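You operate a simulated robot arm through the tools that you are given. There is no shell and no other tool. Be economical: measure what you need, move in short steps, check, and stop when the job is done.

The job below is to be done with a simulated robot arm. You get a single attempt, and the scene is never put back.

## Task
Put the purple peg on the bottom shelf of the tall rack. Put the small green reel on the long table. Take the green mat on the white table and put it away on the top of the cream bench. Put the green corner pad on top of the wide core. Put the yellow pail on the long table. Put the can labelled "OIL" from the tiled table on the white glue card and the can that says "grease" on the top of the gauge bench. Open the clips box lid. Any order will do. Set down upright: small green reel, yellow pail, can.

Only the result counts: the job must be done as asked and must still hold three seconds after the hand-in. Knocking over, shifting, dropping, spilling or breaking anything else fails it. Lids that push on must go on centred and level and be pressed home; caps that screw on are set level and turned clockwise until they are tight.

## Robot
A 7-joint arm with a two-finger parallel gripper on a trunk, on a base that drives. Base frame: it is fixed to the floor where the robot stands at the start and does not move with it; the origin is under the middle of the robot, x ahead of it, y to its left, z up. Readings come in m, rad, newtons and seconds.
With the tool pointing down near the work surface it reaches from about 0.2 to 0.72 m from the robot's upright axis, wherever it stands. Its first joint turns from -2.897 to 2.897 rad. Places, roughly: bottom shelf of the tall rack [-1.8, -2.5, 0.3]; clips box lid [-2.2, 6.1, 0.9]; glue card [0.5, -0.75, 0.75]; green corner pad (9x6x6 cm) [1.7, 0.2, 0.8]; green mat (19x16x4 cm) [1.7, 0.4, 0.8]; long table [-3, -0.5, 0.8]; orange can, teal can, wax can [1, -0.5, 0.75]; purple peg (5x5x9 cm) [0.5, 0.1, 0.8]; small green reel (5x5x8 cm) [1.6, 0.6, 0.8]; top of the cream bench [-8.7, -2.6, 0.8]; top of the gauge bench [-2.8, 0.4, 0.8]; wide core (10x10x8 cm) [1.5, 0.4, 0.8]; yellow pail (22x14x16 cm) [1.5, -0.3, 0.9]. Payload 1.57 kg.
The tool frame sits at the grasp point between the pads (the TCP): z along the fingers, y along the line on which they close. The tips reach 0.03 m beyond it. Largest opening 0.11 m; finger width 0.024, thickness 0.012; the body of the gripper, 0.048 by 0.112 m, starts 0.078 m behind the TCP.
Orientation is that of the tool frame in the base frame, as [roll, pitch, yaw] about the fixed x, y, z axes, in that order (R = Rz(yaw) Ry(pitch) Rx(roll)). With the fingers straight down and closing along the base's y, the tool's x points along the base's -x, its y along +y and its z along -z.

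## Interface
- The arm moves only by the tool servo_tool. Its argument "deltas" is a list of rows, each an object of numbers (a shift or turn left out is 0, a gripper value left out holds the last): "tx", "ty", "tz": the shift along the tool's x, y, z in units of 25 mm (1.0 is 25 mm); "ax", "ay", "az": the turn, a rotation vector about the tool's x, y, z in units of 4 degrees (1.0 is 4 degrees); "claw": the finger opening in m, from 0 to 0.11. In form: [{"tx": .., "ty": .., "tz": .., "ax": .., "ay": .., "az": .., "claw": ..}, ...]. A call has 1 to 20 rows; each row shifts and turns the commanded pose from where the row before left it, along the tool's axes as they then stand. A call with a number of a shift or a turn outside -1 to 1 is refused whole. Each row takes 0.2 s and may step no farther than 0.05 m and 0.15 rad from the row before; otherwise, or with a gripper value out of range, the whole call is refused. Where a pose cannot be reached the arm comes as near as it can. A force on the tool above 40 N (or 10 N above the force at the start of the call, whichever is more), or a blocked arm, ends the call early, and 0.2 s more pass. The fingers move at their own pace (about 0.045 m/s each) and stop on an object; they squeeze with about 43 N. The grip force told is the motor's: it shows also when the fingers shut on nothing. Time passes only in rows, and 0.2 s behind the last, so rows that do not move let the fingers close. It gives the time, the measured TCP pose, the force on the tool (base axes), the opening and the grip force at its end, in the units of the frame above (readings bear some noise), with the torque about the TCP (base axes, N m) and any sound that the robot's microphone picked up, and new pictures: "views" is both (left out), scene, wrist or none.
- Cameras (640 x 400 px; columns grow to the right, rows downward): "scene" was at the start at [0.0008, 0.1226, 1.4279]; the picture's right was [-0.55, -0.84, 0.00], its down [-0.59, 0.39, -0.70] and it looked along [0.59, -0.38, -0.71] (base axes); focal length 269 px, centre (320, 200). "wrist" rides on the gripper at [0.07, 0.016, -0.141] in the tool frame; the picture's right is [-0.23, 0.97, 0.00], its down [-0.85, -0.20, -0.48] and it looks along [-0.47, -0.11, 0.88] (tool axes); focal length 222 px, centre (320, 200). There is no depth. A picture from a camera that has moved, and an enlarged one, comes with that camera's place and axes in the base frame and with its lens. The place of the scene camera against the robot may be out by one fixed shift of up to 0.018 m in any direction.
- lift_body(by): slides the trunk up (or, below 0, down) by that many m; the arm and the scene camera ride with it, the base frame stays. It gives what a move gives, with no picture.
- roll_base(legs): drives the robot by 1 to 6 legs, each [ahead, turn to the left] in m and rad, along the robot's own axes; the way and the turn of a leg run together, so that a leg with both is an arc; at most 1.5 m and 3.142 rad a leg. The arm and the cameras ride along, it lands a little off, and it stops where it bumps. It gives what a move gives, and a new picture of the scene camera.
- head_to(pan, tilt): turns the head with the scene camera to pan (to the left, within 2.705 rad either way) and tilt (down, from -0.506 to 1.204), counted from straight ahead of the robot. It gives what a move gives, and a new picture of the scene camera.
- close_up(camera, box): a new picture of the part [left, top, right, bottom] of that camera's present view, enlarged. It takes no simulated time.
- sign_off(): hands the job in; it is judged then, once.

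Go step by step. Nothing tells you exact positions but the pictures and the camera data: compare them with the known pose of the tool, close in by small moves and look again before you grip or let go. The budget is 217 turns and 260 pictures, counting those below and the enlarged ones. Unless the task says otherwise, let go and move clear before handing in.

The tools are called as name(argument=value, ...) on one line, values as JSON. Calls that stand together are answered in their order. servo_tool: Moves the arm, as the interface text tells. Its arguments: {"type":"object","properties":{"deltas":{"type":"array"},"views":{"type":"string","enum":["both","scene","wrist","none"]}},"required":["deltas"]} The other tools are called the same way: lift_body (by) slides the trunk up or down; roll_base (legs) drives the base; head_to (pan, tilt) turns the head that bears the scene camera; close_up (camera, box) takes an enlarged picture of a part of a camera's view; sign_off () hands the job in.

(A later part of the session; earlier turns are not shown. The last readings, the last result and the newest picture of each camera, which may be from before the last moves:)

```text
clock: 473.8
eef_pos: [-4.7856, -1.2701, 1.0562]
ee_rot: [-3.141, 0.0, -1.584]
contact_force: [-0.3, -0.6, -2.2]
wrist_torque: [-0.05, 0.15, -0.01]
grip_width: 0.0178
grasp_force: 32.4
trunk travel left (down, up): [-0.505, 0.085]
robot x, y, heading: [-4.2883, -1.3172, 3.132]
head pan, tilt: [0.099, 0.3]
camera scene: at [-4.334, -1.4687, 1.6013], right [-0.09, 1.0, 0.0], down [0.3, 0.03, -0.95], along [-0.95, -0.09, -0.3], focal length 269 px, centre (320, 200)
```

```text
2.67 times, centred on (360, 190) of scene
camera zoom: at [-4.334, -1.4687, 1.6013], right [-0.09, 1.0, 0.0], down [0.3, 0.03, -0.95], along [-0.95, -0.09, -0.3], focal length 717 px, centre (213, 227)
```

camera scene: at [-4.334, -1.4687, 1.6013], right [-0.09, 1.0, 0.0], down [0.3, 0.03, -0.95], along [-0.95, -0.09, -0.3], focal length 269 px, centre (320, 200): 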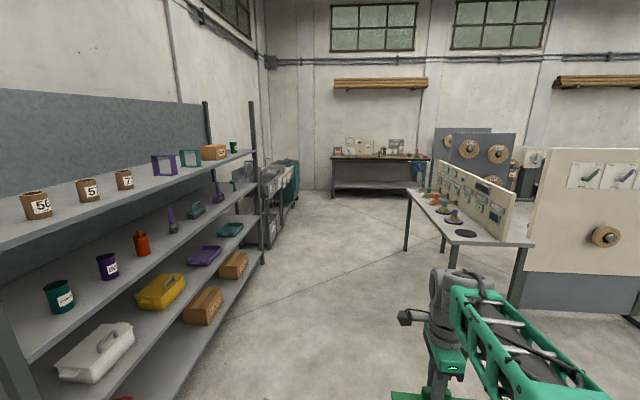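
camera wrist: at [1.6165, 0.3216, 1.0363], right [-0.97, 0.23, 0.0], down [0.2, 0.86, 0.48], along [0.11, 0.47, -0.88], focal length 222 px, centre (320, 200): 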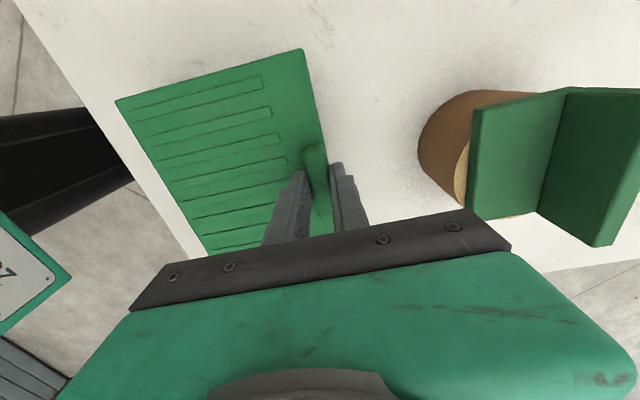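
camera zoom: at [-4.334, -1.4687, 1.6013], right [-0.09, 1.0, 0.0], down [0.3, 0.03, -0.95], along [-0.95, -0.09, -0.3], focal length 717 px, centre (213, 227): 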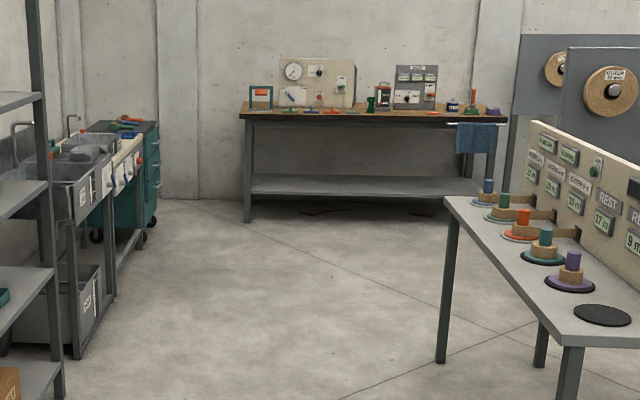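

The cream-topped bench seems to be at left between the sink and the teal cart. I'll drive up to it and look.

roll_base(legs=[[1.4, 0.012], [1.4, 0], [1.2, 0]])

head_to(pan=1.4, tilt=0.55)

```text
clock: 493.1
eef_pos: [-8.8051, -1.3435, 1.0573]
ee_rot: [3.141, 0.0, -1.57]
contact_force: [0.0, -0.8, -1.3]
wrist_torque: [0.01, 0.15, 0.03]
grip_width: 0.0177
grasp_force: 32.4
trunk travel left (down, up): [-0.505, 0.085]
robot x, y, heading: [-8.309, -1.3829, -3.14]
head pan, tilt: [0.099, 0.3]
camera scene: at [-8.3499, -1.5355, 1.6014], right [-0.1, 0.99, 0.0], down [0.29, 0.03, -0.96], along [-0.95, -0.1, -0.3], focal length 269 px, centre (320, 200)
```

scene: 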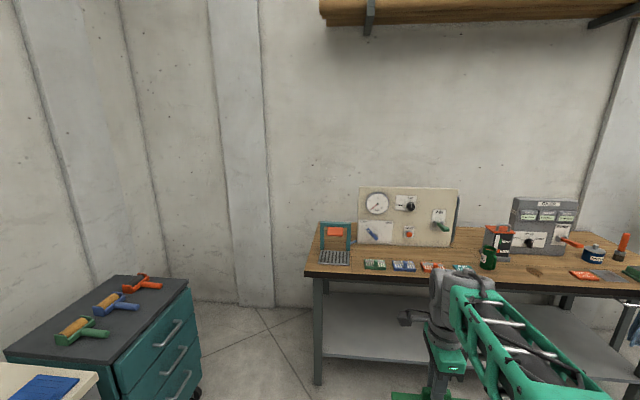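

```text
clock: 494.6
eef_pos: [-8.8045, -1.3435, 1.0567]
ee_rot: [3.141, -0.001, -1.57]
contact_force: [0.2, -0.1, -2.1]
wrist_torque: [-0.03, 0.16, 0.0]
grip_width: 0.0177
grasp_force: 32.3
trunk travel left (down, up): [-0.505, 0.085]
robot x, y, heading: [-8.3092, -1.3816, -3.138]
head pan, tilt: [1.4, 0.55]
camera scene: at [-8.2718, -1.6143, 1.5784], right [-0.99, 0.17, 0.0], down [0.09, 0.52, -0.85], along [-0.14, -0.84, -0.52], focal length 269 px, centre (320, 200)
```

scene: 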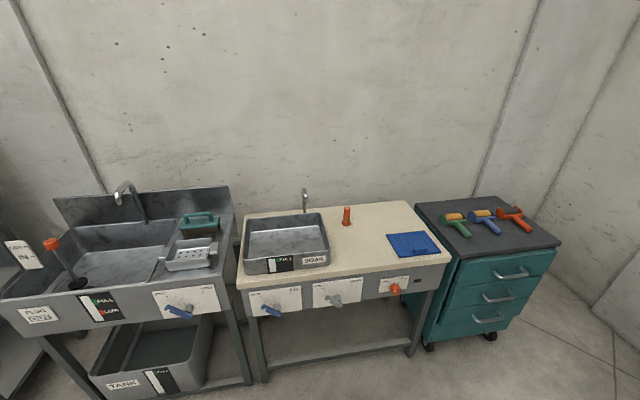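

The cream bench has a free patch between the basin and the blue pad, at about x −8.47…−8.70, y −2.33…−2.65. I'll position in front of it and turn the tool 90°, so the mat's 16 cm side runs along x.

roll_base(legs=[[0.2, 0], [0, 1.57], [0.38, 0]])

servo_tool(deltas=[{"az": -0.98}, {"az": -0.98}, {"az": -0.98}, {"az": -0.98}, {"az": -0.98}, {"az": -0.98}, {"az": -0.98}, {"az": -0.98}, {"az": -0.98}, {"az": -0.98}, {"az": -0.98}, {"az": -0.98}, {"az": -0.98}, {"az": -0.98}, {"az": -0.98}, {"az": -0.98}, {"az": -0.98}, {"az": -0.98}, {"az": -0.98}], views="none")

servo_tool(deltas=[{"az": -0.98}, {"az": -0.98}, {"az": -0.98}, {"az": -0.94}, {}], views="wrist")

head_to(pan=0.0, tilt=0.8)

```text
clock: 502.1
eef_pos: [-8.5402, -2.2568, 1.0567]
ee_rot: [-3.14, 0.001, 0.009]
contact_force: [-0.3, 0.3, -2.1]
wrist_torque: [-0.15, -0.05, 0.0]
grip_width: 0.0173
grasp_force: 32.3
trunk travel left (down, up): [-0.505, 0.085]
robot x, y, heading: [-8.5056, -1.764, -1.554]
head pan, tilt: [1.4, 0.55]
camera scene: at [-8.2698, -1.7033, 1.5784], right [-0.16, -0.99, 0.0], down [-0.52, 0.08, -0.85], along [0.84, -0.13, -0.52], focal length 269 px, centre (320, 200)
```

scene: 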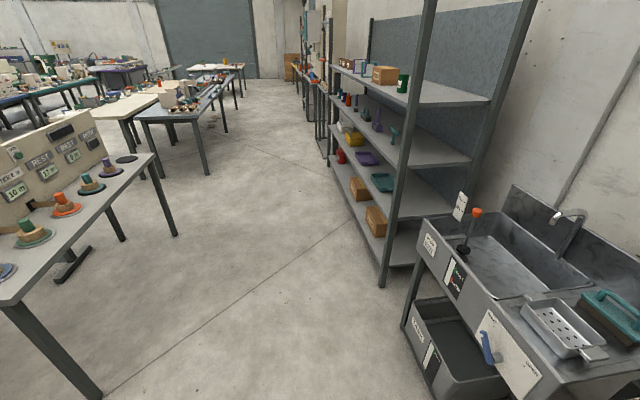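

```text
clock: 506.1
eef_pos: [-8.5415, -2.2582, 1.0571]
ee_rot: [-3.142, 0.001, 1.312]
contact_force: [0.7, 0.3, -3.8]
wrist_torque: [-0.01, -0.11, 0.01]
grip_width: 0.0172
grasp_force: 32.5
trunk travel left (down, up): [-0.505, 0.085]
robot x, y, heading: [-8.5054, -1.7664, -1.555]
head pan, tilt: [1.4, 0.55]
```

```text
clock: 507.3
eef_pos: [-8.5408, -2.2585, 1.0571]
ee_rot: [-3.141, 0.0, 1.58]
contact_force: [0.4, -0.2, -2.1]
wrist_torque: [-0.01, -0.18, 0.01]
grip_width: 0.0174
grasp_force: 32.6
trunk travel left (down, up): [-0.505, 0.085]
robot x, y, heading: [-8.505, -1.7645, -1.556]
head pan, tilt: [1.4, 0.55]
camera wrist: at [-8.5249, -2.1881, 1.198], right [0.98, -0.22, 0.0], down [-0.19, -0.86, 0.48], along [-0.1, -0.47, -0.88], focal length 222 px, centre (320, 200)
```

wrist: 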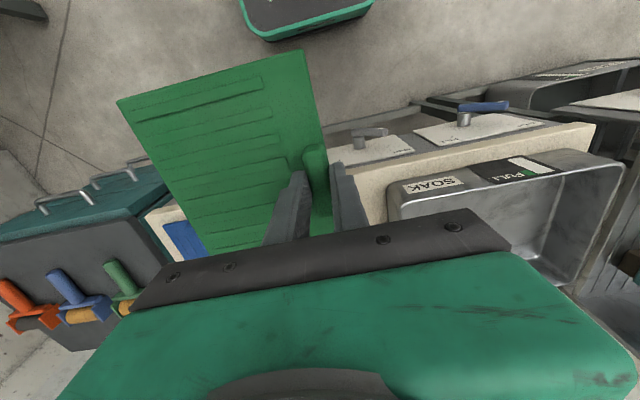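

```text
clock: 508.8
eef_pos: [-8.5397, -2.2573, 1.0569]
ee_rot: [-3.141, 0.001, 1.581]
contact_force: [-0.1, 0.1, -3.0]
wrist_torque: [0.02, -0.15, -0.01]
grip_width: 0.0174
grasp_force: 32.4
trunk travel left (down, up): [-0.505, 0.085]
robot x, y, heading: [-8.5064, -1.7628, -1.552]
head pan, tilt: [0.0, 0.799]
camera scene: at [-8.3573, -1.7697, 1.5571], right [-1.0, -0.02, 0.0], down [-0.01, 0.72, -0.7], along [0.01, -0.7, -0.72], focal length 269 px, centre (320, 200)
```

scene: 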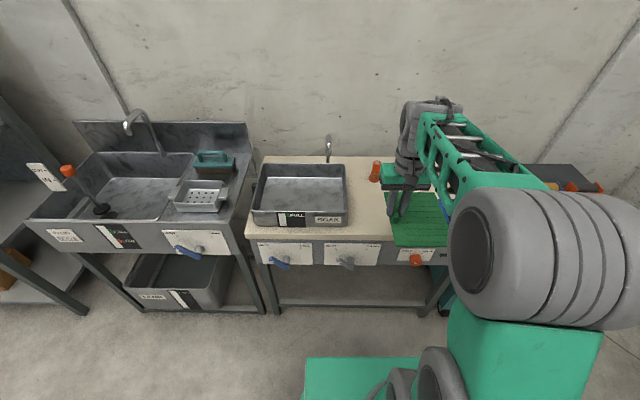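

I'll nudge the base 5 cm closer, then place the TCP over (−8.505, −2.47) and lower part way.

roll_base(legs=[[0.05, 0]])

servo_tool(deltas=[{"tx": -0.95, "ty": 0.2}, {"tx": -0.95, "ty": 0.2}, {"tx": -0.95, "ty": 0.2}, {"tx": -0.95, "ty": 0.2}, {"tx": -0.95, "ty": 0.2}, {"tx": -0.95, "ty": 0.2}, {"tx": -0.8, "ty": 0.2}, {"tz": 1}, {"tz": 1}, {"tz": 1}, {"tz": 1}, {}], views="both")

```text
clock: 509.7
eef_pos: [-8.5403, -2.3084, 1.0566]
ee_rot: [-3.141, -0.003, 1.581]
contact_force: [0.4, -0.3, -2.8]
wrist_torque: [0.03, -0.15, 0.0]
grip_width: 0.0177
grasp_force: 32.5
trunk travel left (down, up): [-0.505, 0.085]
robot x, y, heading: [-8.5022, -1.8154, -1.555]
head pan, tilt: [0.0, 0.799]
camera scene: at [-8.3566, -1.8205, 1.557], right [-1.0, -0.01, 0.0], down [-0.01, 0.72, -0.7], along [0.01, -0.7, -0.72], focal length 269 px, centre (320, 200)
```

scene: 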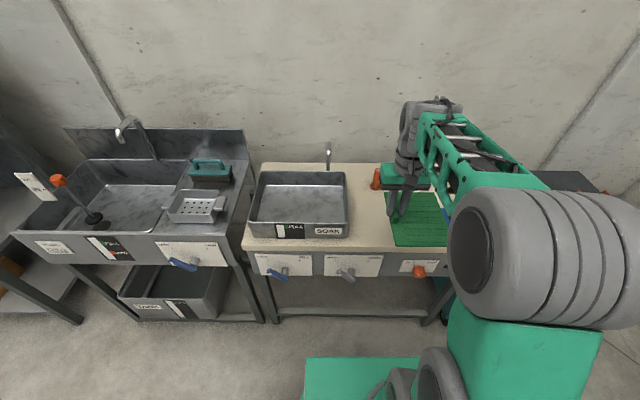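

```text
clock: 512.3
eef_pos: [-8.5018, -2.47, 0.9579]
ee_rot: [-3.141, 0.0, 1.581]
contact_force: [0.4, 0.6, -2.1]
wrist_torque: [0.0, -0.12, -0.01]
grip_width: 0.0175
grasp_force: 32.9
trunk travel left (down, up): [-0.505, 0.085]
robot x, y, heading: [-8.5017, -1.8124, -1.551]
head pan, tilt: [0.0, 0.799]
camera scene: at [-8.3566, -1.82, 1.5571], right [-1.0, -0.01, 0.0], down [-0.01, 0.72, -0.7], along [0.01, -0.7, -0.72], focal length 269 px, centre (320, 200)
camera wrist: at [-8.487, -2.4001, 1.098], right [0.98, -0.22, 0.0], down [-0.19, -0.86, 0.48], along [-0.1, -0.47, -0.88], focal length 222 px, centre (320, 200)
```

scene: 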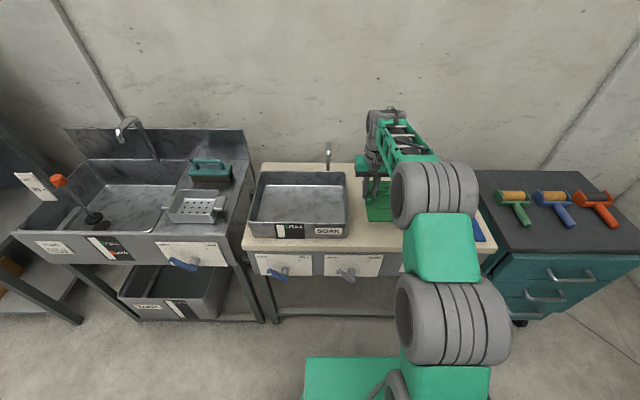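
wrist: 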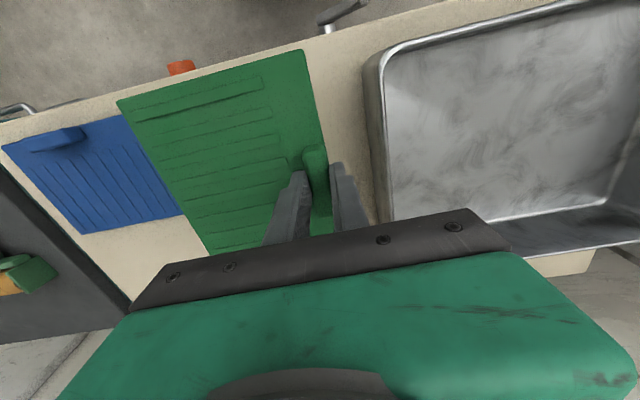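

The clearances on both sides look good, but the front edge is tight. I'll shift 3 cm deeper and lower toward the bench.

servo_tool(deltas=[{"tx": -0.6}, {"tx": -0.6}, {"tz": 0.8}, {"tz": 0.8}, {"tz": 0.4}, {}], views="wrist")

servo_tool(deltas=[{"tz": 0.2}, {"tz": 0.2}, {}], views="none")

servo_tool(deltas=[{"tz": 0.2}, {"tz": 0.2}, {}], views="wrist")

```text
clock: 513.7
eef_pos: [-8.5005, -2.4997, 0.9061]
ee_rot: [3.141, 0.0, 1.581]
contact_force: [-0.5, 0.3, -2.6]
wrist_torque: [0.02, -0.16, 0.0]
grip_width: 0.0177
grasp_force: 32.3
trunk travel left (down, up): [-0.505, 0.085]
robot x, y, heading: [-8.5021, -1.8144, -1.556]
head pan, tilt: [0.0, 0.799]
camera wrist: at [-8.4867, -2.4307, 1.047], right [0.98, -0.22, 0.0], down [-0.19, -0.86, 0.48], along [-0.1, -0.47, -0.88], focal length 222 px, centre (320, 200)
```

wrist: 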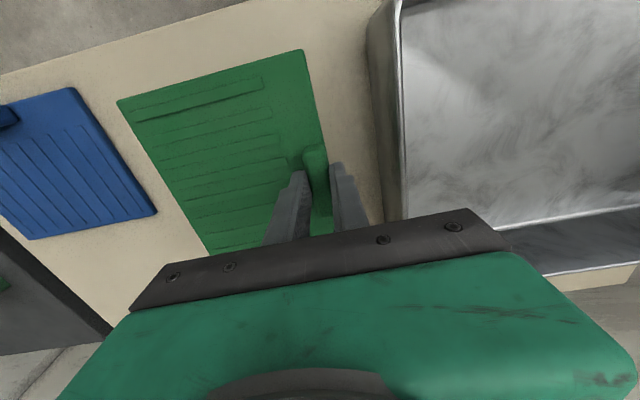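

```text
clock: 514.5
eef_pos: [-8.5016, -2.5004, 0.8968]
ee_rot: [-3.14, -0.001, 1.581]
contact_force: [-1.0, -0.6, -2.3]
wrist_torque: [0.01, -0.19, -0.02]
grip_width: 0.0173
grasp_force: 32.2
trunk travel left (down, up): [-0.505, 0.085]
robot x, y, heading: [-8.507, -1.8139, -1.552]
head pan, tilt: [0.0, 0.799]
```

```text
clock: 515.3
eef_pos: [-8.5018, -2.5004, 0.887]
ee_rot: [-3.141, 0.001, 1.581]
contact_force: [-0.2, -0.7, -3.1]
wrist_torque: [0.0, -0.13, -0.02]
grip_width: 0.0177
grasp_force: 32.4
trunk travel left (down, up): [-0.505, 0.085]
robot x, y, heading: [-8.5059, -1.8118, -1.557]
head pan, tilt: [0.0, 0.799]
camera wrist: at [-8.4867, -2.4305, 1.028], right [0.98, -0.22, 0.0], down [-0.19, -0.86, 0.48], along [-0.1, -0.47, -0.88], focal length 222 px, centre (320, 200)
```

wrist: 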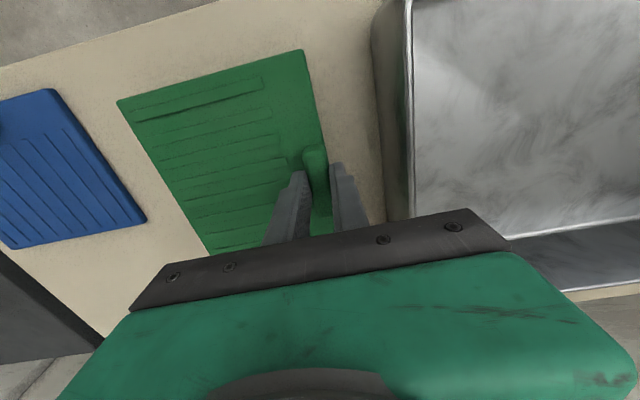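

Good clearance all round; I'll continue lowering to contact.

servo_tool(deltas=[{"tz": 0.16}, {"tz": 0.16}, {}], views="none")

servo_tool(deltas=[{"tz": 0.14}, {"tz": 0.14}, {}], views="none")

servo_tool(deltas=[{"tz": 0.12}, {"tz": 0.12}, {}], views="none")

servo_tool(deltas=[{"tz": 0.12}, {}], views="wrist")

```text
clock: 516.1
eef_pos: [-8.5027, -2.4996, 0.8801]
ee_rot: [-3.141, 0.001, 1.581]
contact_force: [0.3, 0.5, -3.4]
wrist_torque: [0.02, -0.18, -0.02]
grip_width: 0.0174
grasp_force: 32.8
trunk travel left (down, up): [-0.505, 0.085]
robot x, y, heading: [-8.5036, -1.8138, -1.555]
head pan, tilt: [0.0, 0.799]
```

```text
clock: 516.9
eef_pos: [-8.5023, -2.5006, 0.8715]
ee_rot: [-3.14, -0.002, 1.581]
contact_force: [0.7, -0.2, -3.3]
wrist_torque: [0.0, -0.15, 0.02]
grip_width: 0.0173
grasp_force: 32.7
trunk travel left (down, up): [-0.505, 0.085]
robot x, y, heading: [-8.5026, -1.8139, -1.557]
head pan, tilt: [0.0, 0.799]
```

```text
clock: 517.7
eef_pos: [-8.5031, -2.5005, 0.8659]
ee_rot: [3.141, 0.0, 1.581]
contact_force: [0.6, -0.4, -2.1]
wrist_torque: [0.03, -0.17, -0.02]
grip_width: 0.0174
grasp_force: 33.1
trunk travel left (down, up): [-0.505, 0.085]
robot x, y, heading: [-8.5043, -1.8159, -1.552]
head pan, tilt: [0.0, 0.799]
```

```text
clock: 518.3
eef_pos: [-8.5022, -2.4998, 0.8632]
ee_rot: [-3.14, 0.001, 1.58]
contact_force: [0.9, 0.0, -2.2]
wrist_torque: [0.03, -0.15, -0.01]
grip_width: 0.0175
grasp_force: 32.4
trunk travel left (down, up): [-0.505, 0.085]
robot x, y, heading: [-8.5053, -1.8161, -1.553]
head pan, tilt: [0.0, 0.799]
camera wrist: at [-8.4873, -2.4308, 1.0037], right [0.98, -0.22, 0.0], down [-0.19, -0.86, 0.48], along [-0.1, -0.47, -0.88], focal length 222 px, centre (320, 200)
```

wrist: 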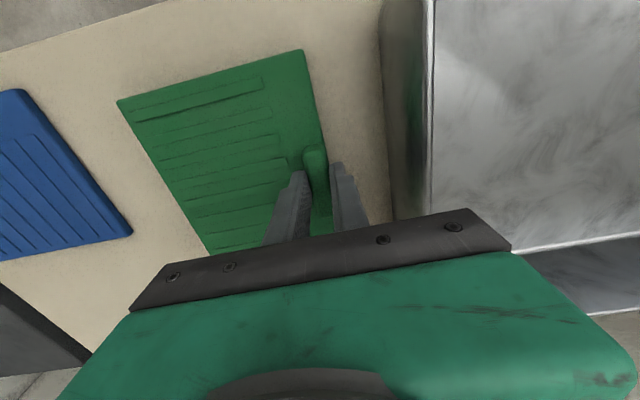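

servo_tool(deltas=[{"tz": 0.12}, {"tz": 0.12}, {}], views="none")

servo_tool(deltas=[{"tz": 0.12}, {"tz": 0.1}, {}], views="none")

servo_tool(deltas=[{"tz": 0.1}, {"tz": 0.1}, {}], views="none")

```text
clock: 519.1
eef_pos: [-8.501, -2.5002, 0.857]
ee_rot: [3.141, 0.0, 1.58]
contact_force: [-0.1, -1.2, -3.5]
wrist_torque: [0.0, -0.17, -0.04]
grip_width: 0.0173
grasp_force: 32.6
trunk travel left (down, up): [-0.505, 0.085]
robot x, y, heading: [-8.5064, -1.8121, -1.55]
head pan, tilt: [0.0, 0.799]
```

```text
clock: 519.9
eef_pos: [-8.5005, -2.5008, 0.8525]
ee_rot: [-3.141, -0.001, 1.581]
contact_force: [1.5, 0.8, 0.2]
wrist_torque: [-0.24, 0.22, -0.05]
grip_width: 0.0173
grasp_force: 31.8
trunk travel left (down, up): [-0.505, 0.085]
robot x, y, heading: [-8.5031, -1.8164, -1.555]
head pan, tilt: [0.0, 0.799]
```

```text
clock: 520.7
eef_pos: [-8.5012, -2.4998, 0.8515]
ee_rot: [-3.141, 0.006, 1.581]
contact_force: [4.0, 3.4, 25.6]
wrist_torque: [0.91, -0.09, -0.08]
grip_width: 0.0175
grasp_force: 32.7
trunk travel left (down, up): [-0.505, 0.085]
robot x, y, heading: [-8.5044, -1.8097, -1.553]
head pan, tilt: [0.0, 0.799]
```

The mat is down at bench height 0.80. I'll release and rise.

servo_tool(deltas=[{"tz": -0.15}, {"claw": 0.03}, {"claw": 0.04}, {}, {"tz": -0.5}, {"tz": -1}, {"tz": -1}, {"tz": -1}, {"tz": -1}, {"tz": -1}, {"tz": -1}, {"tz": -1}, {"tz": -1}, {}], views="wrist")

```text
clock: 523.7
eef_pos: [-8.5018, -2.4991, 1.0643]
ee_rot: [3.141, 0.0, 1.581]
contact_force: [-0.4, -0.2, 0.0]
wrist_torque: [0.0, 0.03, 0.01]
grip_width: 0.04
grasp_force: 0.1
trunk travel left (down, up): [-0.505, 0.085]
robot x, y, heading: [-8.5011, -1.8127, -1.555]
head pan, tilt: [0.0, 0.799]
camera wrist: at [-8.4876, -2.429, 1.2041], right [0.98, -0.22, 0.0], down [-0.19, -0.86, 0.48], along [-0.1, -0.47, -0.88], focal length 222 px, centre (320, 200)
```

wrist: 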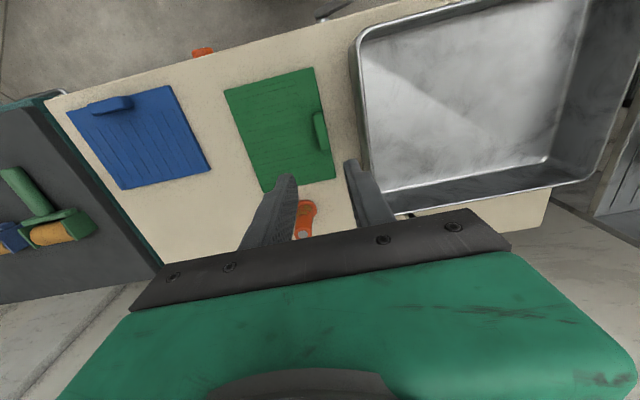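

The mat lies on the cream bench. I'll go back for the reel, approaching the white table from its north side.

servo_tool(deltas=[{"tx": 1}, {"tx": 1}, {"tx": 1}, {"tx": 1}, {"tx": 1}, {"tx": 1}], views="none")

roll_base(legs=[[-0.42, 0], [0, 1.555], [1.5, 0], [1.5, 0], [1.5, 0], [1.5, 0]])

```text
clock: 525.1
eef_pos: [-8.503, -2.3515, 1.0642]
ee_rot: [3.141, 0.0, 1.581]
contact_force: [0.5, 0.2, 0.4]
wrist_torque: [-0.02, 0.0, -0.01]
grip_width: 0.0399
grasp_force: 0.1
trunk travel left (down, up): [-0.505, 0.085]
robot x, y, heading: [-8.5056, -1.8139, -1.555]
head pan, tilt: [0.0, 0.799]
```

```text
clock: 559.5
eef_pos: [-2.0017, -1.2805, 1.0641]
ee_rot: [3.141, 0.0, -3.12]
contact_force: [-0.4, 0.5, -0.5]
wrist_torque: [-0.01, 0.01, 0.01]
grip_width: 0.0401
grasp_force: 0.1
trunk travel left (down, up): [-0.505, 0.085]
robot x, y, heading: [-2.5407, -1.2858, 0.025]
head pan, tilt: [0.0, 0.799]
camera scene: at [-2.53, -1.1191, 1.557], right [0.03, -1.0, 0.0], down [-0.72, -0.02, -0.7], along [0.7, 0.02, -0.72], focal length 269 px, centre (320, 200)
```

scene: 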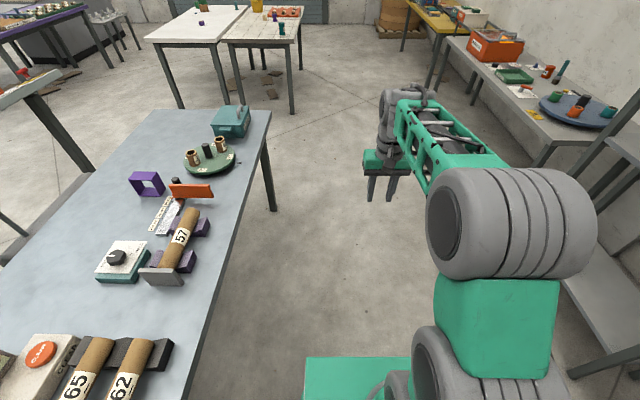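

This view shows free space on the long table's east end, at x −1.1…−1.6, y −0.12…−0.42. I'll continue to the reel.

roll_base(legs=[[1.1, -0.02], [1.0, 0], [0, 1.566], [1.35, 0], [1.3, 0], [0, -1.571]])

roll_base(legs=[[1.1, 0], [1.0, 0], [0, -1.571]])

```text
clock: 589.9
eef_pos: [0.1062, 1.3803, 1.0642]
ee_rot: [-3.141, 0.0, -3.125]
contact_force: [0.8, -0.1, 0.3]
wrist_torque: [-0.01, -0.04, -0.01]
grip_width: 0.0397
grasp_force: 0.0
trunk travel left (down, up): [-0.505, 0.085]
robot x, y, heading: [-0.4341, 1.3736, 0.024]
head pan, tilt: [0.0, 0.799]
camera scene: at [-0.4219, 1.5424, 1.5571], right [0.02, -1.0, 0.0], down [-0.72, -0.02, -0.7], along [0.7, 0.02, -0.72], focal length 269 px, centre (320, 200)
```

scene: 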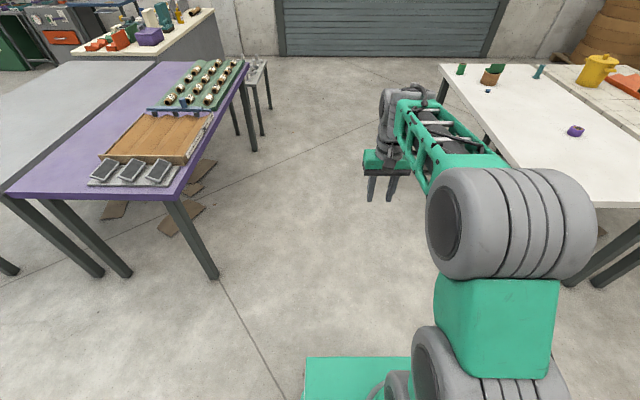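

```text
clock: 604.1
eef_pos: [1.676, 0.8921, 1.064]
ee_rot: [3.141, 0.0, 1.602]
contact_force: [0.3, -1.8, 0.7]
wrist_torque: [0.03, 0.01, -0.03]
grip_width: 0.0401
grasp_force: 0.1
trunk travel left (down, up): [-0.505, 0.085]
robot x, y, heading: [1.6663, 1.4278, -1.53]
head pan, tilt: [0.0, 0.799]
camera scene: at [1.8113, 1.4273, 1.5571], right [-1.0, -0.04, 0.0], down [-0.03, 0.72, -0.7], along [0.03, -0.7, -0.72], focal length 269 px, centre (320, 200)
```

scene: 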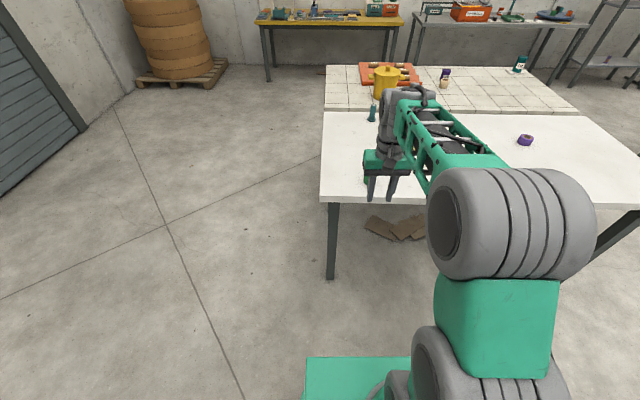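

I'll drive in 0.27 m and look down with the wrist camera.

roll_base(legs=[[0.27, -0.04]])

servo_tool(deltas=[{"claw": 0.09}, {"tx": -0.6}, {}], views="wrist")

```text
clock: 606.0
eef_pos: [1.6652, 0.6193, 1.064]
ee_rot: [3.14, -0.002, 1.574]
contact_force: [0.6, 0.2, -0.1]
wrist_torque: [0.0, 0.02, -0.01]
grip_width: 0.0399
grasp_force: 0.2
trunk travel left (down, up): [-0.505, 0.085]
robot x, y, heading: [1.6687, 1.1566, -1.568]
head pan, tilt: [0.0, 0.799]
camera scene: at [1.8166, 1.1502, 1.557], right [-1.0, -0.01, 0.0], down [0.0, 0.72, -0.7], along [0.0, -0.7, -0.72], focal length 269 px, centre (320, 200)
```

scene: 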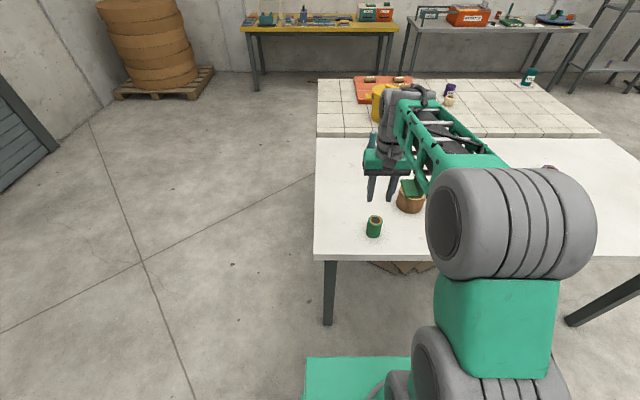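

```text
clock: 606.8
eef_pos: [1.6648, 0.6049, 1.0621]
ee_rot: [-3.141, 0.0, 1.572]
contact_force: [-0.5, -0.4, 0.0]
wrist_torque: [0.01, 0.01, -0.01]
grip_width: 0.0901
grasp_force: 0.0
trunk travel left (down, up): [-0.505, 0.085]
robot x, y, heading: [1.6685, 1.1592, -1.563]
head pan, tilt: [0.0, 0.799]
camera wrist: at [1.6801, 0.6736, 1.2033], right [0.97, -0.23, 0.0], down [-0.2, -0.86, 0.48], along [-0.11, -0.47, -0.88], focal length 222 px, centre (320, 200)
```

wrist: 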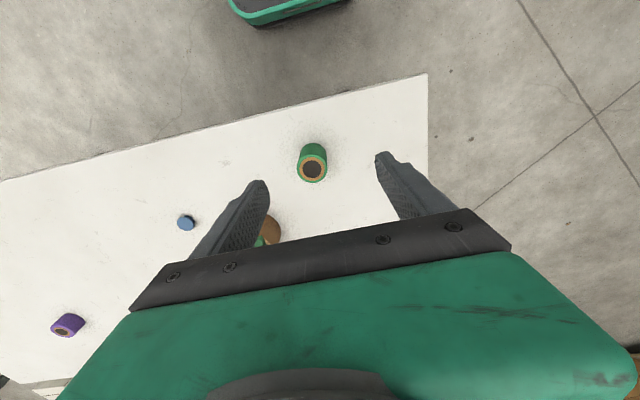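

The reel is at (1.641, 0.56). I'll centre, descend and grip.

servo_tool(deltas=[{"tx": -0.9, "ty": -0.48}, {"tx": -0.9, "ty": -0.48}, {"tz": 1}, {"tz": 1}, {"tz": 1}, {"tz": 1}, {"tz": 1}, {"tz": 1}, {"tz": 1}, {"tz": 1}, {"tz": 0.6}, {"claw": 0.03}, {"claw": 0.0}, {}, {}, {}, {}], views="wrist")

```text
clock: 610.4
eef_pos: [1.6411, 0.5633, 0.8496]
ee_rot: [-3.141, 0.001, 1.573]
contact_force: [-0.4, -1.3, -0.3]
wrist_torque: [-0.03, 0.0, -0.03]
grip_width: 0.0474
grasp_force: 42.7
trunk travel left (down, up): [-0.505, 0.085]
robot x, y, heading: [1.6656, 1.1579, -1.565]
head pan, tilt: [0.0, 0.799]
camera wrist: at [1.6582, 0.6318, 0.99], right [0.97, -0.23, 0.0], down [-0.2, -0.86, 0.48], along [-0.11, -0.47, -0.88], focal length 222 px, centre (320, 200)
```

wrist: 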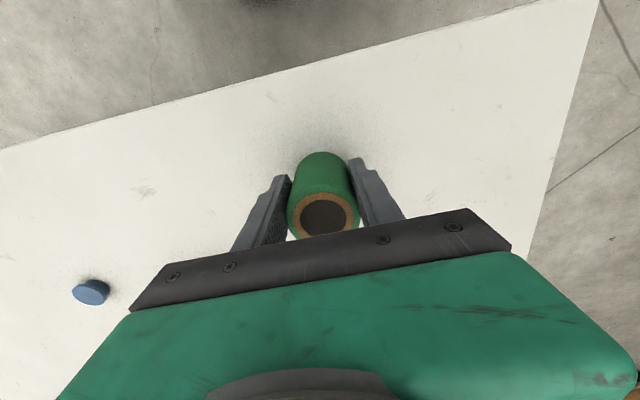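

The reel is gripped. I'll lift it and drive to the long table's east end.

servo_tool(deltas=[{"tz": -1}, {"tz": -1}, {"tz": -1}, {"tz": -1}, {"tz": -1}, {"tz": -1}, {"tz": -1}, {"tz": -1}], views="none")

roll_base(legs=[[-0.25, 0], [0, -1.574], [1.1, 0], [1.02, 0], [0, 1.571], [1.4, 0]])

roll_base(legs=[[0.26, 0], [0, -1.571]])

```text
clock: 612.2
eef_pos: [1.6402, 0.5605, 1.0476]
ee_rot: [-3.142, 0.001, 1.573]
contact_force: [0.2, 0.7, -1.6]
wrist_torque: [0.03, 0.0, -0.03]
grip_width: 0.0473
grasp_force: 42.5
trunk travel left (down, up): [-0.505, 0.085]
robot x, y, heading: [1.6696, 1.1551, -1.568]
head pan, tilt: [0.0, 0.799]
```

```text
clock: 638.4
eef_pos: [-0.3839, -0.639, 1.0487]
ee_rot: [-3.141, -0.001, 1.614]
contact_force: [-0.8, -0.1, -1.0]
wrist_torque: [0.0, 0.0, 0.0]
grip_width: 0.0476
grasp_force: 43.2
trunk travel left (down, up): [-0.505, 0.085]
robot x, y, heading: [-0.3804, -0.0382, -1.522]
head pan, tilt: [0.0, 0.799]
camera scene: at [-0.2326, -0.0414, 1.557], right [-1.0, -0.05, 0.0], down [-0.04, 0.72, -0.7], along [0.03, -0.7, -0.72], focal length 269 px, centre (320, 200)
```

scene: 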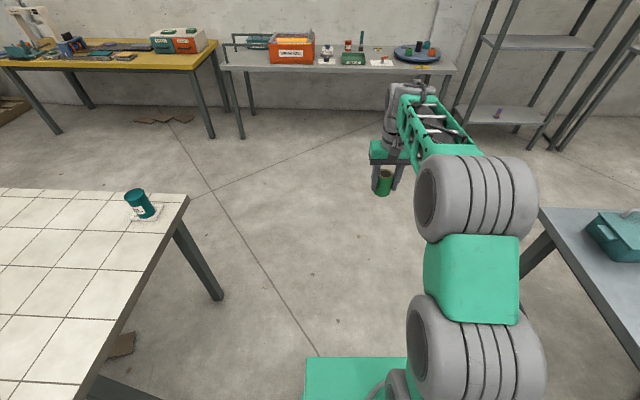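

```text
clock: 644.0
eef_pos: [-0.9671, -0.3141, 1.0489]
ee_rot: [3.141, -0.002, 0.067]
contact_force: [-0.8, 0.6, -1.0]
wrist_torque: [-0.02, 0.0, 0.01]
grip_width: 0.0474
grasp_force: 42.9
trunk travel left (down, up): [-0.505, 0.085]
robot x, y, heading: [-0.3664, -0.3027, -3.068]
head pan, tilt: [0.0, 0.799]
camera scene: at [-0.3846, -0.4464, 1.5571], right [-0.07, 1.0, 0.0], down [0.72, 0.05, -0.7], along [-0.7, -0.05, -0.72], focal length 269 px, centre (320, 200)
```

scene: 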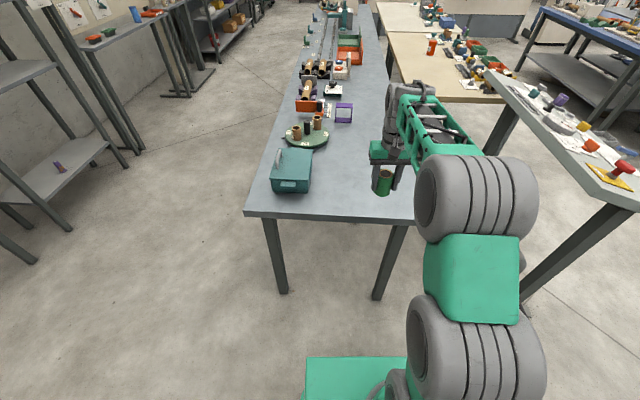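

The table's free strip is y −0.5…−0.17. I'll drive in and place the reel at about (−1.42, −0.23), leaving room for the pail.

roll_base(legs=[[0.42, -0.07]])

servo_tool(deltas=[{"ty": -0.8, "tz": 0.5}, {"ty": -0.8, "tz": 0.5}, {"ty": -0.8, "tz": 0.5}, {"ty": -0.8, "tz": 0.5}, {"tz": 1}, {"tz": 1}, {"tz": 1}, {}], views="wrist")

```text
clock: 646.6
eef_pos: [-1.3891, -0.2867, 1.0488]
ee_rot: [-3.141, -0.002, -0.005]
contact_force: [-0.1, -0.1, -0.4]
wrist_torque: [-0.01, -0.01, -0.03]
grip_width: 0.0474
grasp_force: 43.5
trunk travel left (down, up): [-0.505, 0.085]
robot x, y, heading: [-0.7887, -0.3203, -3.14]
head pan, tilt: [0.0, 0.799]
camera scene: at [-0.8193, -0.461, 1.557], right [0.0, 1.0, 0.0], down [0.72, 0.0, -0.7], along [-0.7, 0.0, -0.72], focal length 269 px, centre (320, 200)
```

scene: 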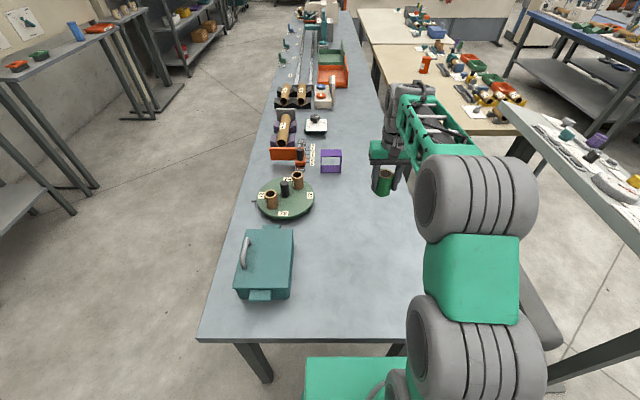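

```text
clock: 648.4
eef_pos: [-1.3884, -0.2083, 0.9245]
ee_rot: [-3.141, -0.001, -0.005]
contact_force: [-0.2, 0.1, -0.7]
wrist_torque: [0.01, -0.01, -0.05]
grip_width: 0.0475
grasp_force: 43.4
trunk travel left (down, up): [-0.505, 0.085]
robot x, y, heading: [-0.7899, -0.3184, -3.138]
head pan, tilt: [0.0, 0.799]
camera wrist: at [-1.319, -0.2238, 1.0639], right [-0.23, -0.97, 0.0], down [-0.85, 0.2, 0.48], along [-0.46, 0.11, -0.88], focal length 222 px, centre (320, 200)
```

wrist: 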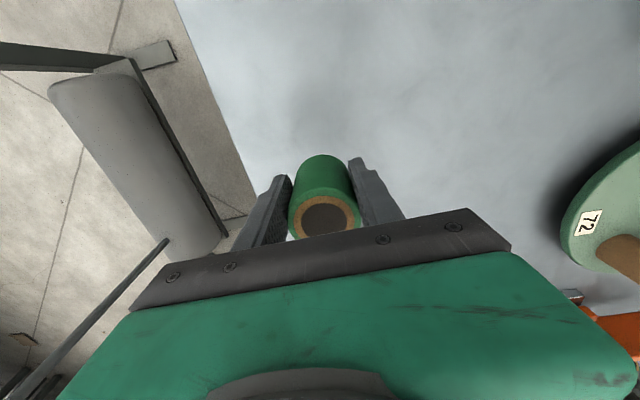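

The reel is 10 cm inside the edge. I'll lower it.

servo_tool(deltas=[{"tz": 0.8}, {"tz": 0.8}, {"tz": 0.7}, {"tz": 0.2}, {}], views="none")

servo_tool(deltas=[{"tz": 0.12}, {"tz": 0.12}, {}], views="none")

servo_tool(deltas=[{"tz": 0.12}, {"tz": 0.1}, {}], views="wrist")

```text
clock: 649.6
eef_pos: [-1.3889, -0.2091, 0.8609]
ee_rot: [3.141, 0.0, -0.003]
contact_force: [-0.2, 0.0, -1.1]
wrist_torque: [-0.03, 0.01, -0.01]
grip_width: 0.0473
grasp_force: 43.1
trunk travel left (down, up): [-0.505, 0.085]
robot x, y, heading: [-0.7912, -0.3201, -3.138]
head pan, tilt: [0.0, 0.799]
```

```text
clock: 650.4
eef_pos: [-1.3874, -0.2091, 0.856]
ee_rot: [3.14, 0.001, -0.004]
contact_force: [0.7, 0.1, -0.9]
wrist_torque: [0.01, -0.02, 0.0]
grip_width: 0.0474
grasp_force: 42.2
trunk travel left (down, up): [-0.505, 0.085]
robot x, y, heading: [-0.7907, -0.3179, -3.144]
head pan, tilt: [0.0, 0.799]
```

```text
clock: 651.2
eef_pos: [-1.3892, -0.2079, 0.8512]
ee_rot: [3.14, -0.002, -0.003]
contact_force: [0.0, 0.6, -1.2]
wrist_torque: [0.01, 0.01, -0.02]
grip_width: 0.0475
grasp_force: 43.4
trunk travel left (down, up): [-0.505, 0.085]
robot x, y, heading: [-0.7888, -0.3176, -3.142]
head pan, tilt: [0.0, 0.799]
camera wrist: at [-1.3194, -0.2247, 0.9906], right [-0.23, -0.97, 0.0], down [-0.85, 0.2, 0.48], along [-0.46, 0.11, -0.88], focal length 222 px, centre (320, 200)
```

wrist: 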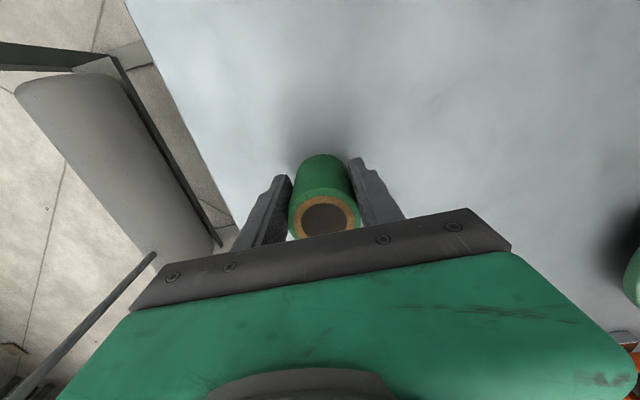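

servo_tool(deltas=[{"tz": 0.1}, {"tz": 0.08}, {}], views="none")

servo_tool(deltas=[{"tz": 0.1}, {"tz": 0.08}, {}], views="none")

servo_tool(deltas=[{"tz": 0.1}, {}], views="none")

```text
clock: 652.0
eef_pos: [-1.3893, -0.2074, 0.8491]
ee_rot: [-3.141, 0.004, -0.003]
contact_force: [3.5, -2.6, 25.9]
wrist_torque: [-0.08, -0.17, 0.03]
grip_width: 0.0473
grasp_force: 43.2
trunk travel left (down, up): [-0.505, 0.085]
robot x, y, heading: [-0.7922, -0.321, -3.136]
head pan, tilt: [0.0, 0.799]
```

```text
clock: 652.8
eef_pos: [-1.3905, -0.2075, 0.8443]
ee_rot: [-3.141, 0.008, -0.003]
contact_force: [-3.3, -2.1, 35.9]
wrist_torque: [-0.17, 0.49, -0.01]
grip_width: 0.0477
grasp_force: 42.7
trunk travel left (down, up): [-0.505, 0.085]
robot x, y, heading: [-0.7912, -0.3193, -3.139]
head pan, tilt: [0.0, 0.799]
```

```text
clock: 653.4
eef_pos: [-1.3886, -0.2075, 0.8409]
ee_rot: [3.14, 0.005, -0.004]
contact_force: [-4.9, -0.9, 36.2]
wrist_torque: [-0.11, 0.33, -0.02]
grip_width: 0.0475
grasp_force: 43.0
trunk travel left (down, up): [-0.505, 0.085]
robot x, y, heading: [-0.7905, -0.3203, -3.14]
head pan, tilt: [0.0, 0.799]
```

The reel is seated on the long table. I'll ease up, release and rise.

servo_tool(deltas=[{"tz": -0.15}, {"claw": 0.06}, {"claw": 0.08}, {"claw": 0.1}, {}, {"tz": -0.8}, {"tz": -1}, {"tz": -1}, {"tz": -1}, {"tz": -1}, {"tz": -1}, {"tz": -1}, {"tz": -1}, {}], views="wrist")

```text
clock: 656.4
eef_pos: [-1.3867, -0.2084, 1.0362]
ee_rot: [3.141, -0.002, -0.004]
contact_force: [0.4, 0.3, -0.3]
wrist_torque: [0.04, 0.01, 0.04]
grip_width: 0.0999
grasp_force: 0.1
trunk travel left (down, up): [-0.505, 0.085]
robot x, y, heading: [-0.7897, -0.3185, -3.143]
head pan, tilt: [0.0, 0.799]
camera wrist: at [-1.3191, -0.2246, 1.1763], right [-0.23, -0.97, 0.0], down [-0.85, 0.2, 0.48], along [-0.46, 0.11, -0.88], focal length 222 px, centre (320, 200)
```

wrist: 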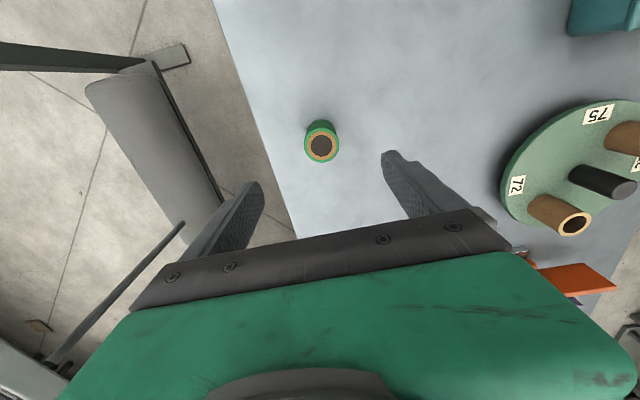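

The reel stands on the long table. Now the pail: I'll drive around to the tiled table's far end.

roll_base(legs=[[-0.36, 0], [0, 1.571], [1.15, 0], [0, 1.571], [1.5, 0], [1.5, 0]])

roll_base(legs=[[0, 1.571], [1.28, 0], [0, 1.571], [0.3, 0]])

```text
clock: 685.9
eef_pos: [3.1623, -1.5832, 1.0353]
ee_rot: [3.141, 0.001, 3.139]
contact_force: [-0.5, -0.4, 0.7]
wrist_torque: [-0.02, 0.01, -0.03]
grip_width: 0.1
grasp_force: 0.0
trunk travel left (down, up): [-0.505, 0.085]
robot x, y, heading: [2.5634, -1.4712, -0.0]
head pan, tilt: [0.0, 0.799]
camera scene: at [2.5773, -1.3069, 1.5571], right [0.0, -1.0, 0.0], down [-0.72, 0.0, -0.7], along [0.7, 0.0, -0.72], focal length 269 px, centre (320, 200)
```

scene: 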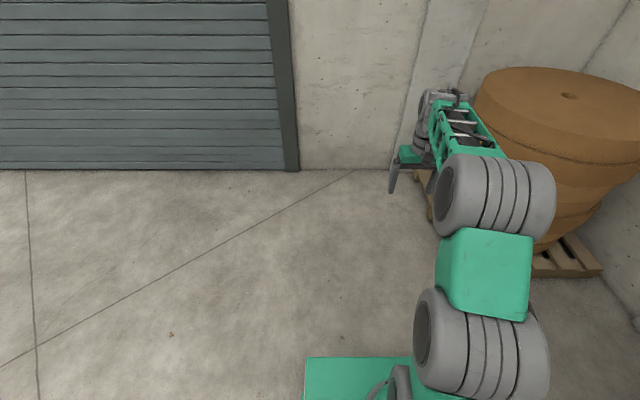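

```text
clock: 701.6
eef_pos: [1.6713, -0.0843, 1.0352]
ee_rot: [3.14, -0.003, -0.009]
contact_force: [0.7, -0.5, -0.3]
wrist_torque: [-0.02, -0.03, 0.0]
grip_width: 0.1001
grasp_force: 0.0
trunk travel left (down, up): [-0.505, 0.085]
robot x, y, heading: [2.2662, -0.1973, 3.141]
head pan, tilt: [0.0, 0.799]
camera scene: at [2.2377, -0.3394, 1.557], right [0.0, 1.0, 0.0], down [0.72, 0.0, -0.7], along [-0.7, 0.0, -0.72], focal length 269 px, centre (320, 200)
```

scene: 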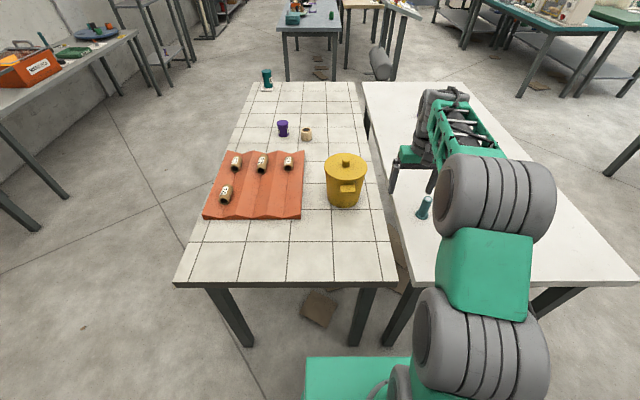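

close_up(camera="scene", box=[300, 135, 400, 220])

```text
4.71 times, centred on (350, 178) of scene
camera zoom: at [2.2377, -0.3394, 1.557], right [0.0, 1.0, 0.0], down [0.72, 0.0, -0.7], along [-0.7, 0.0, -0.72], focal length 1265 px, centre (179, 306)
```

zoom: 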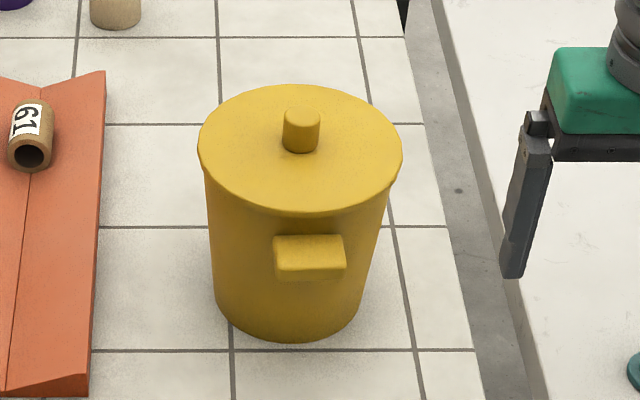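

The pail has a knob on top and ears along ±x. I'll drive slightly closer and bring the hand near the knob to look.

roll_base(legs=[[0.13, 0]])

servo_tool(deltas=[{"ty": 0.9, "tx": -0.35}, {"ty": 0.9, "tx": -0.35}, {"ty": 0.9, "tx": -0.35}, {"ty": 0.9, "tx": -0.35}, {"ty": 0.9, "tx": -0.35}, {"ty": 0.9, "tx": -0.35}, {"claw": 0.07}, {}], views="wrist")

```text
clock: 702.9
eef_pos: [1.5379, -0.0844, 1.0351]
ee_rot: [3.139, -0.001, -0.008]
contact_force: [-0.2, -0.1, 0.2]
wrist_torque: [-0.04, -0.03, 0.0]
grip_width: 0.0997
grasp_force: 0.1
trunk travel left (down, up): [-0.505, 0.085]
robot x, y, heading: [2.1344, -0.196, 3.137]
head pan, tilt: [0.0, 0.799]
camera scene: at [2.1067, -0.339, 1.557], right [0.0, 1.0, 0.0], down [0.72, 0.0, -0.7], along [-0.7, 0.0, -0.72], focal length 269 px, centre (320, 200)
```

scene: 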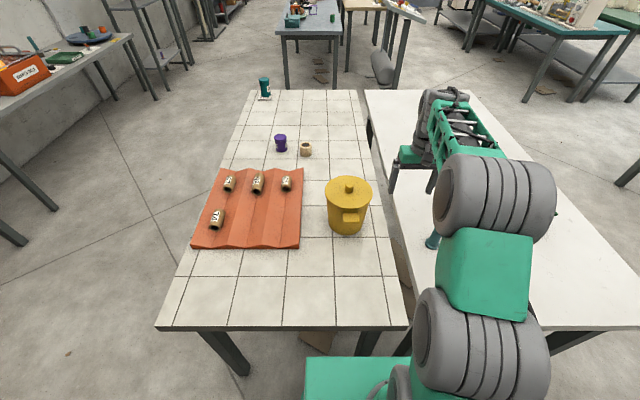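

```text
clock: 704.7
eef_pos: [1.485, -0.218, 1.0339]
ee_rot: [3.14, -0.002, -0.006]
contact_force: [0.6, 0.0, 0.3]
wrist_torque: [-0.02, -0.01, 0.01]
grip_width: 0.0702
grasp_force: 0.0
trunk travel left (down, up): [-0.505, 0.085]
robot x, y, heading: [2.137, -0.1993, 3.141]
head pan, tilt: [0.0, 0.799]
camera wrist: at [1.5531, -0.2345, 1.1746], right [-0.23, -0.97, 0.0], down [-0.85, 0.21, 0.48], along [-0.46, 0.11, -0.88], focal length 222 px, centre (320, 200)
```

wrist: 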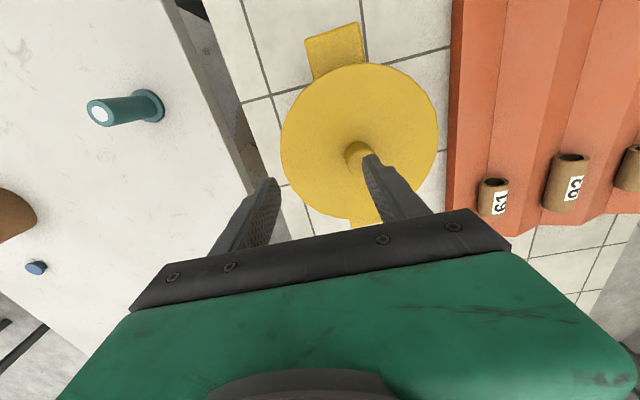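

The pail centre is at about (1.48, −0.265). I'll centre over the knob and check the height.

servo_tool(deltas=[{"ty": 0.92, "tx": -0.1}, {"ty": 0.92, "tx": -0.1}, {"tz": 0.4}, {}], views="wrist")

close_up(camera="scene", box=[310, 130, 400, 250])

```text
clock: 705.7
eef_pos: [1.4783, -0.2651, 1.0251]
ee_rot: [3.14, -0.001, -0.008]
contact_force: [-0.2, 0.1, 1.4]
wrist_torque: [-0.03, 0.02, 0.02]
grip_width: 0.0702
grasp_force: 0.0
trunk travel left (down, up): [-0.505, 0.085]
robot x, y, heading: [2.1329, -0.1958, 3.136]
head pan, tilt: [0.0, 0.799]
camera wrist: at [1.5476, -0.2814, 1.1654], right [-0.23, -0.97, 0.0], down [-0.85, 0.21, 0.48], along [-0.46, 0.11, -0.88], focal length 222 px, centre (320, 200)
```

wrist: 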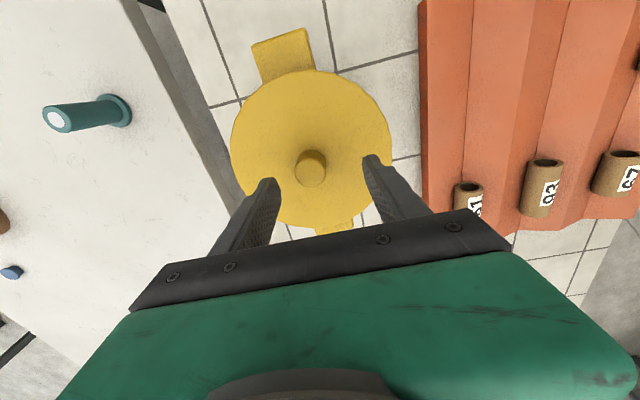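

```text
3.33 times, centred on (355, 190) of scene
camera zoom: at [2.1072, -0.339, 1.5571], right [0.0, 1.0, 0.0], down [0.72, 0.0, -0.7], along [-0.7, 0.0, -0.72], focal length 896 px, centre (203, 233)
```

zoom: 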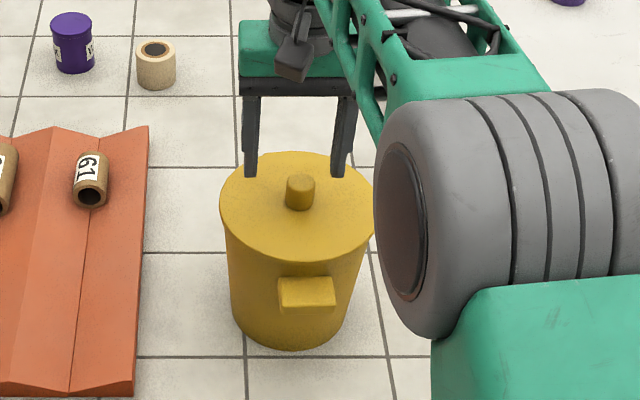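

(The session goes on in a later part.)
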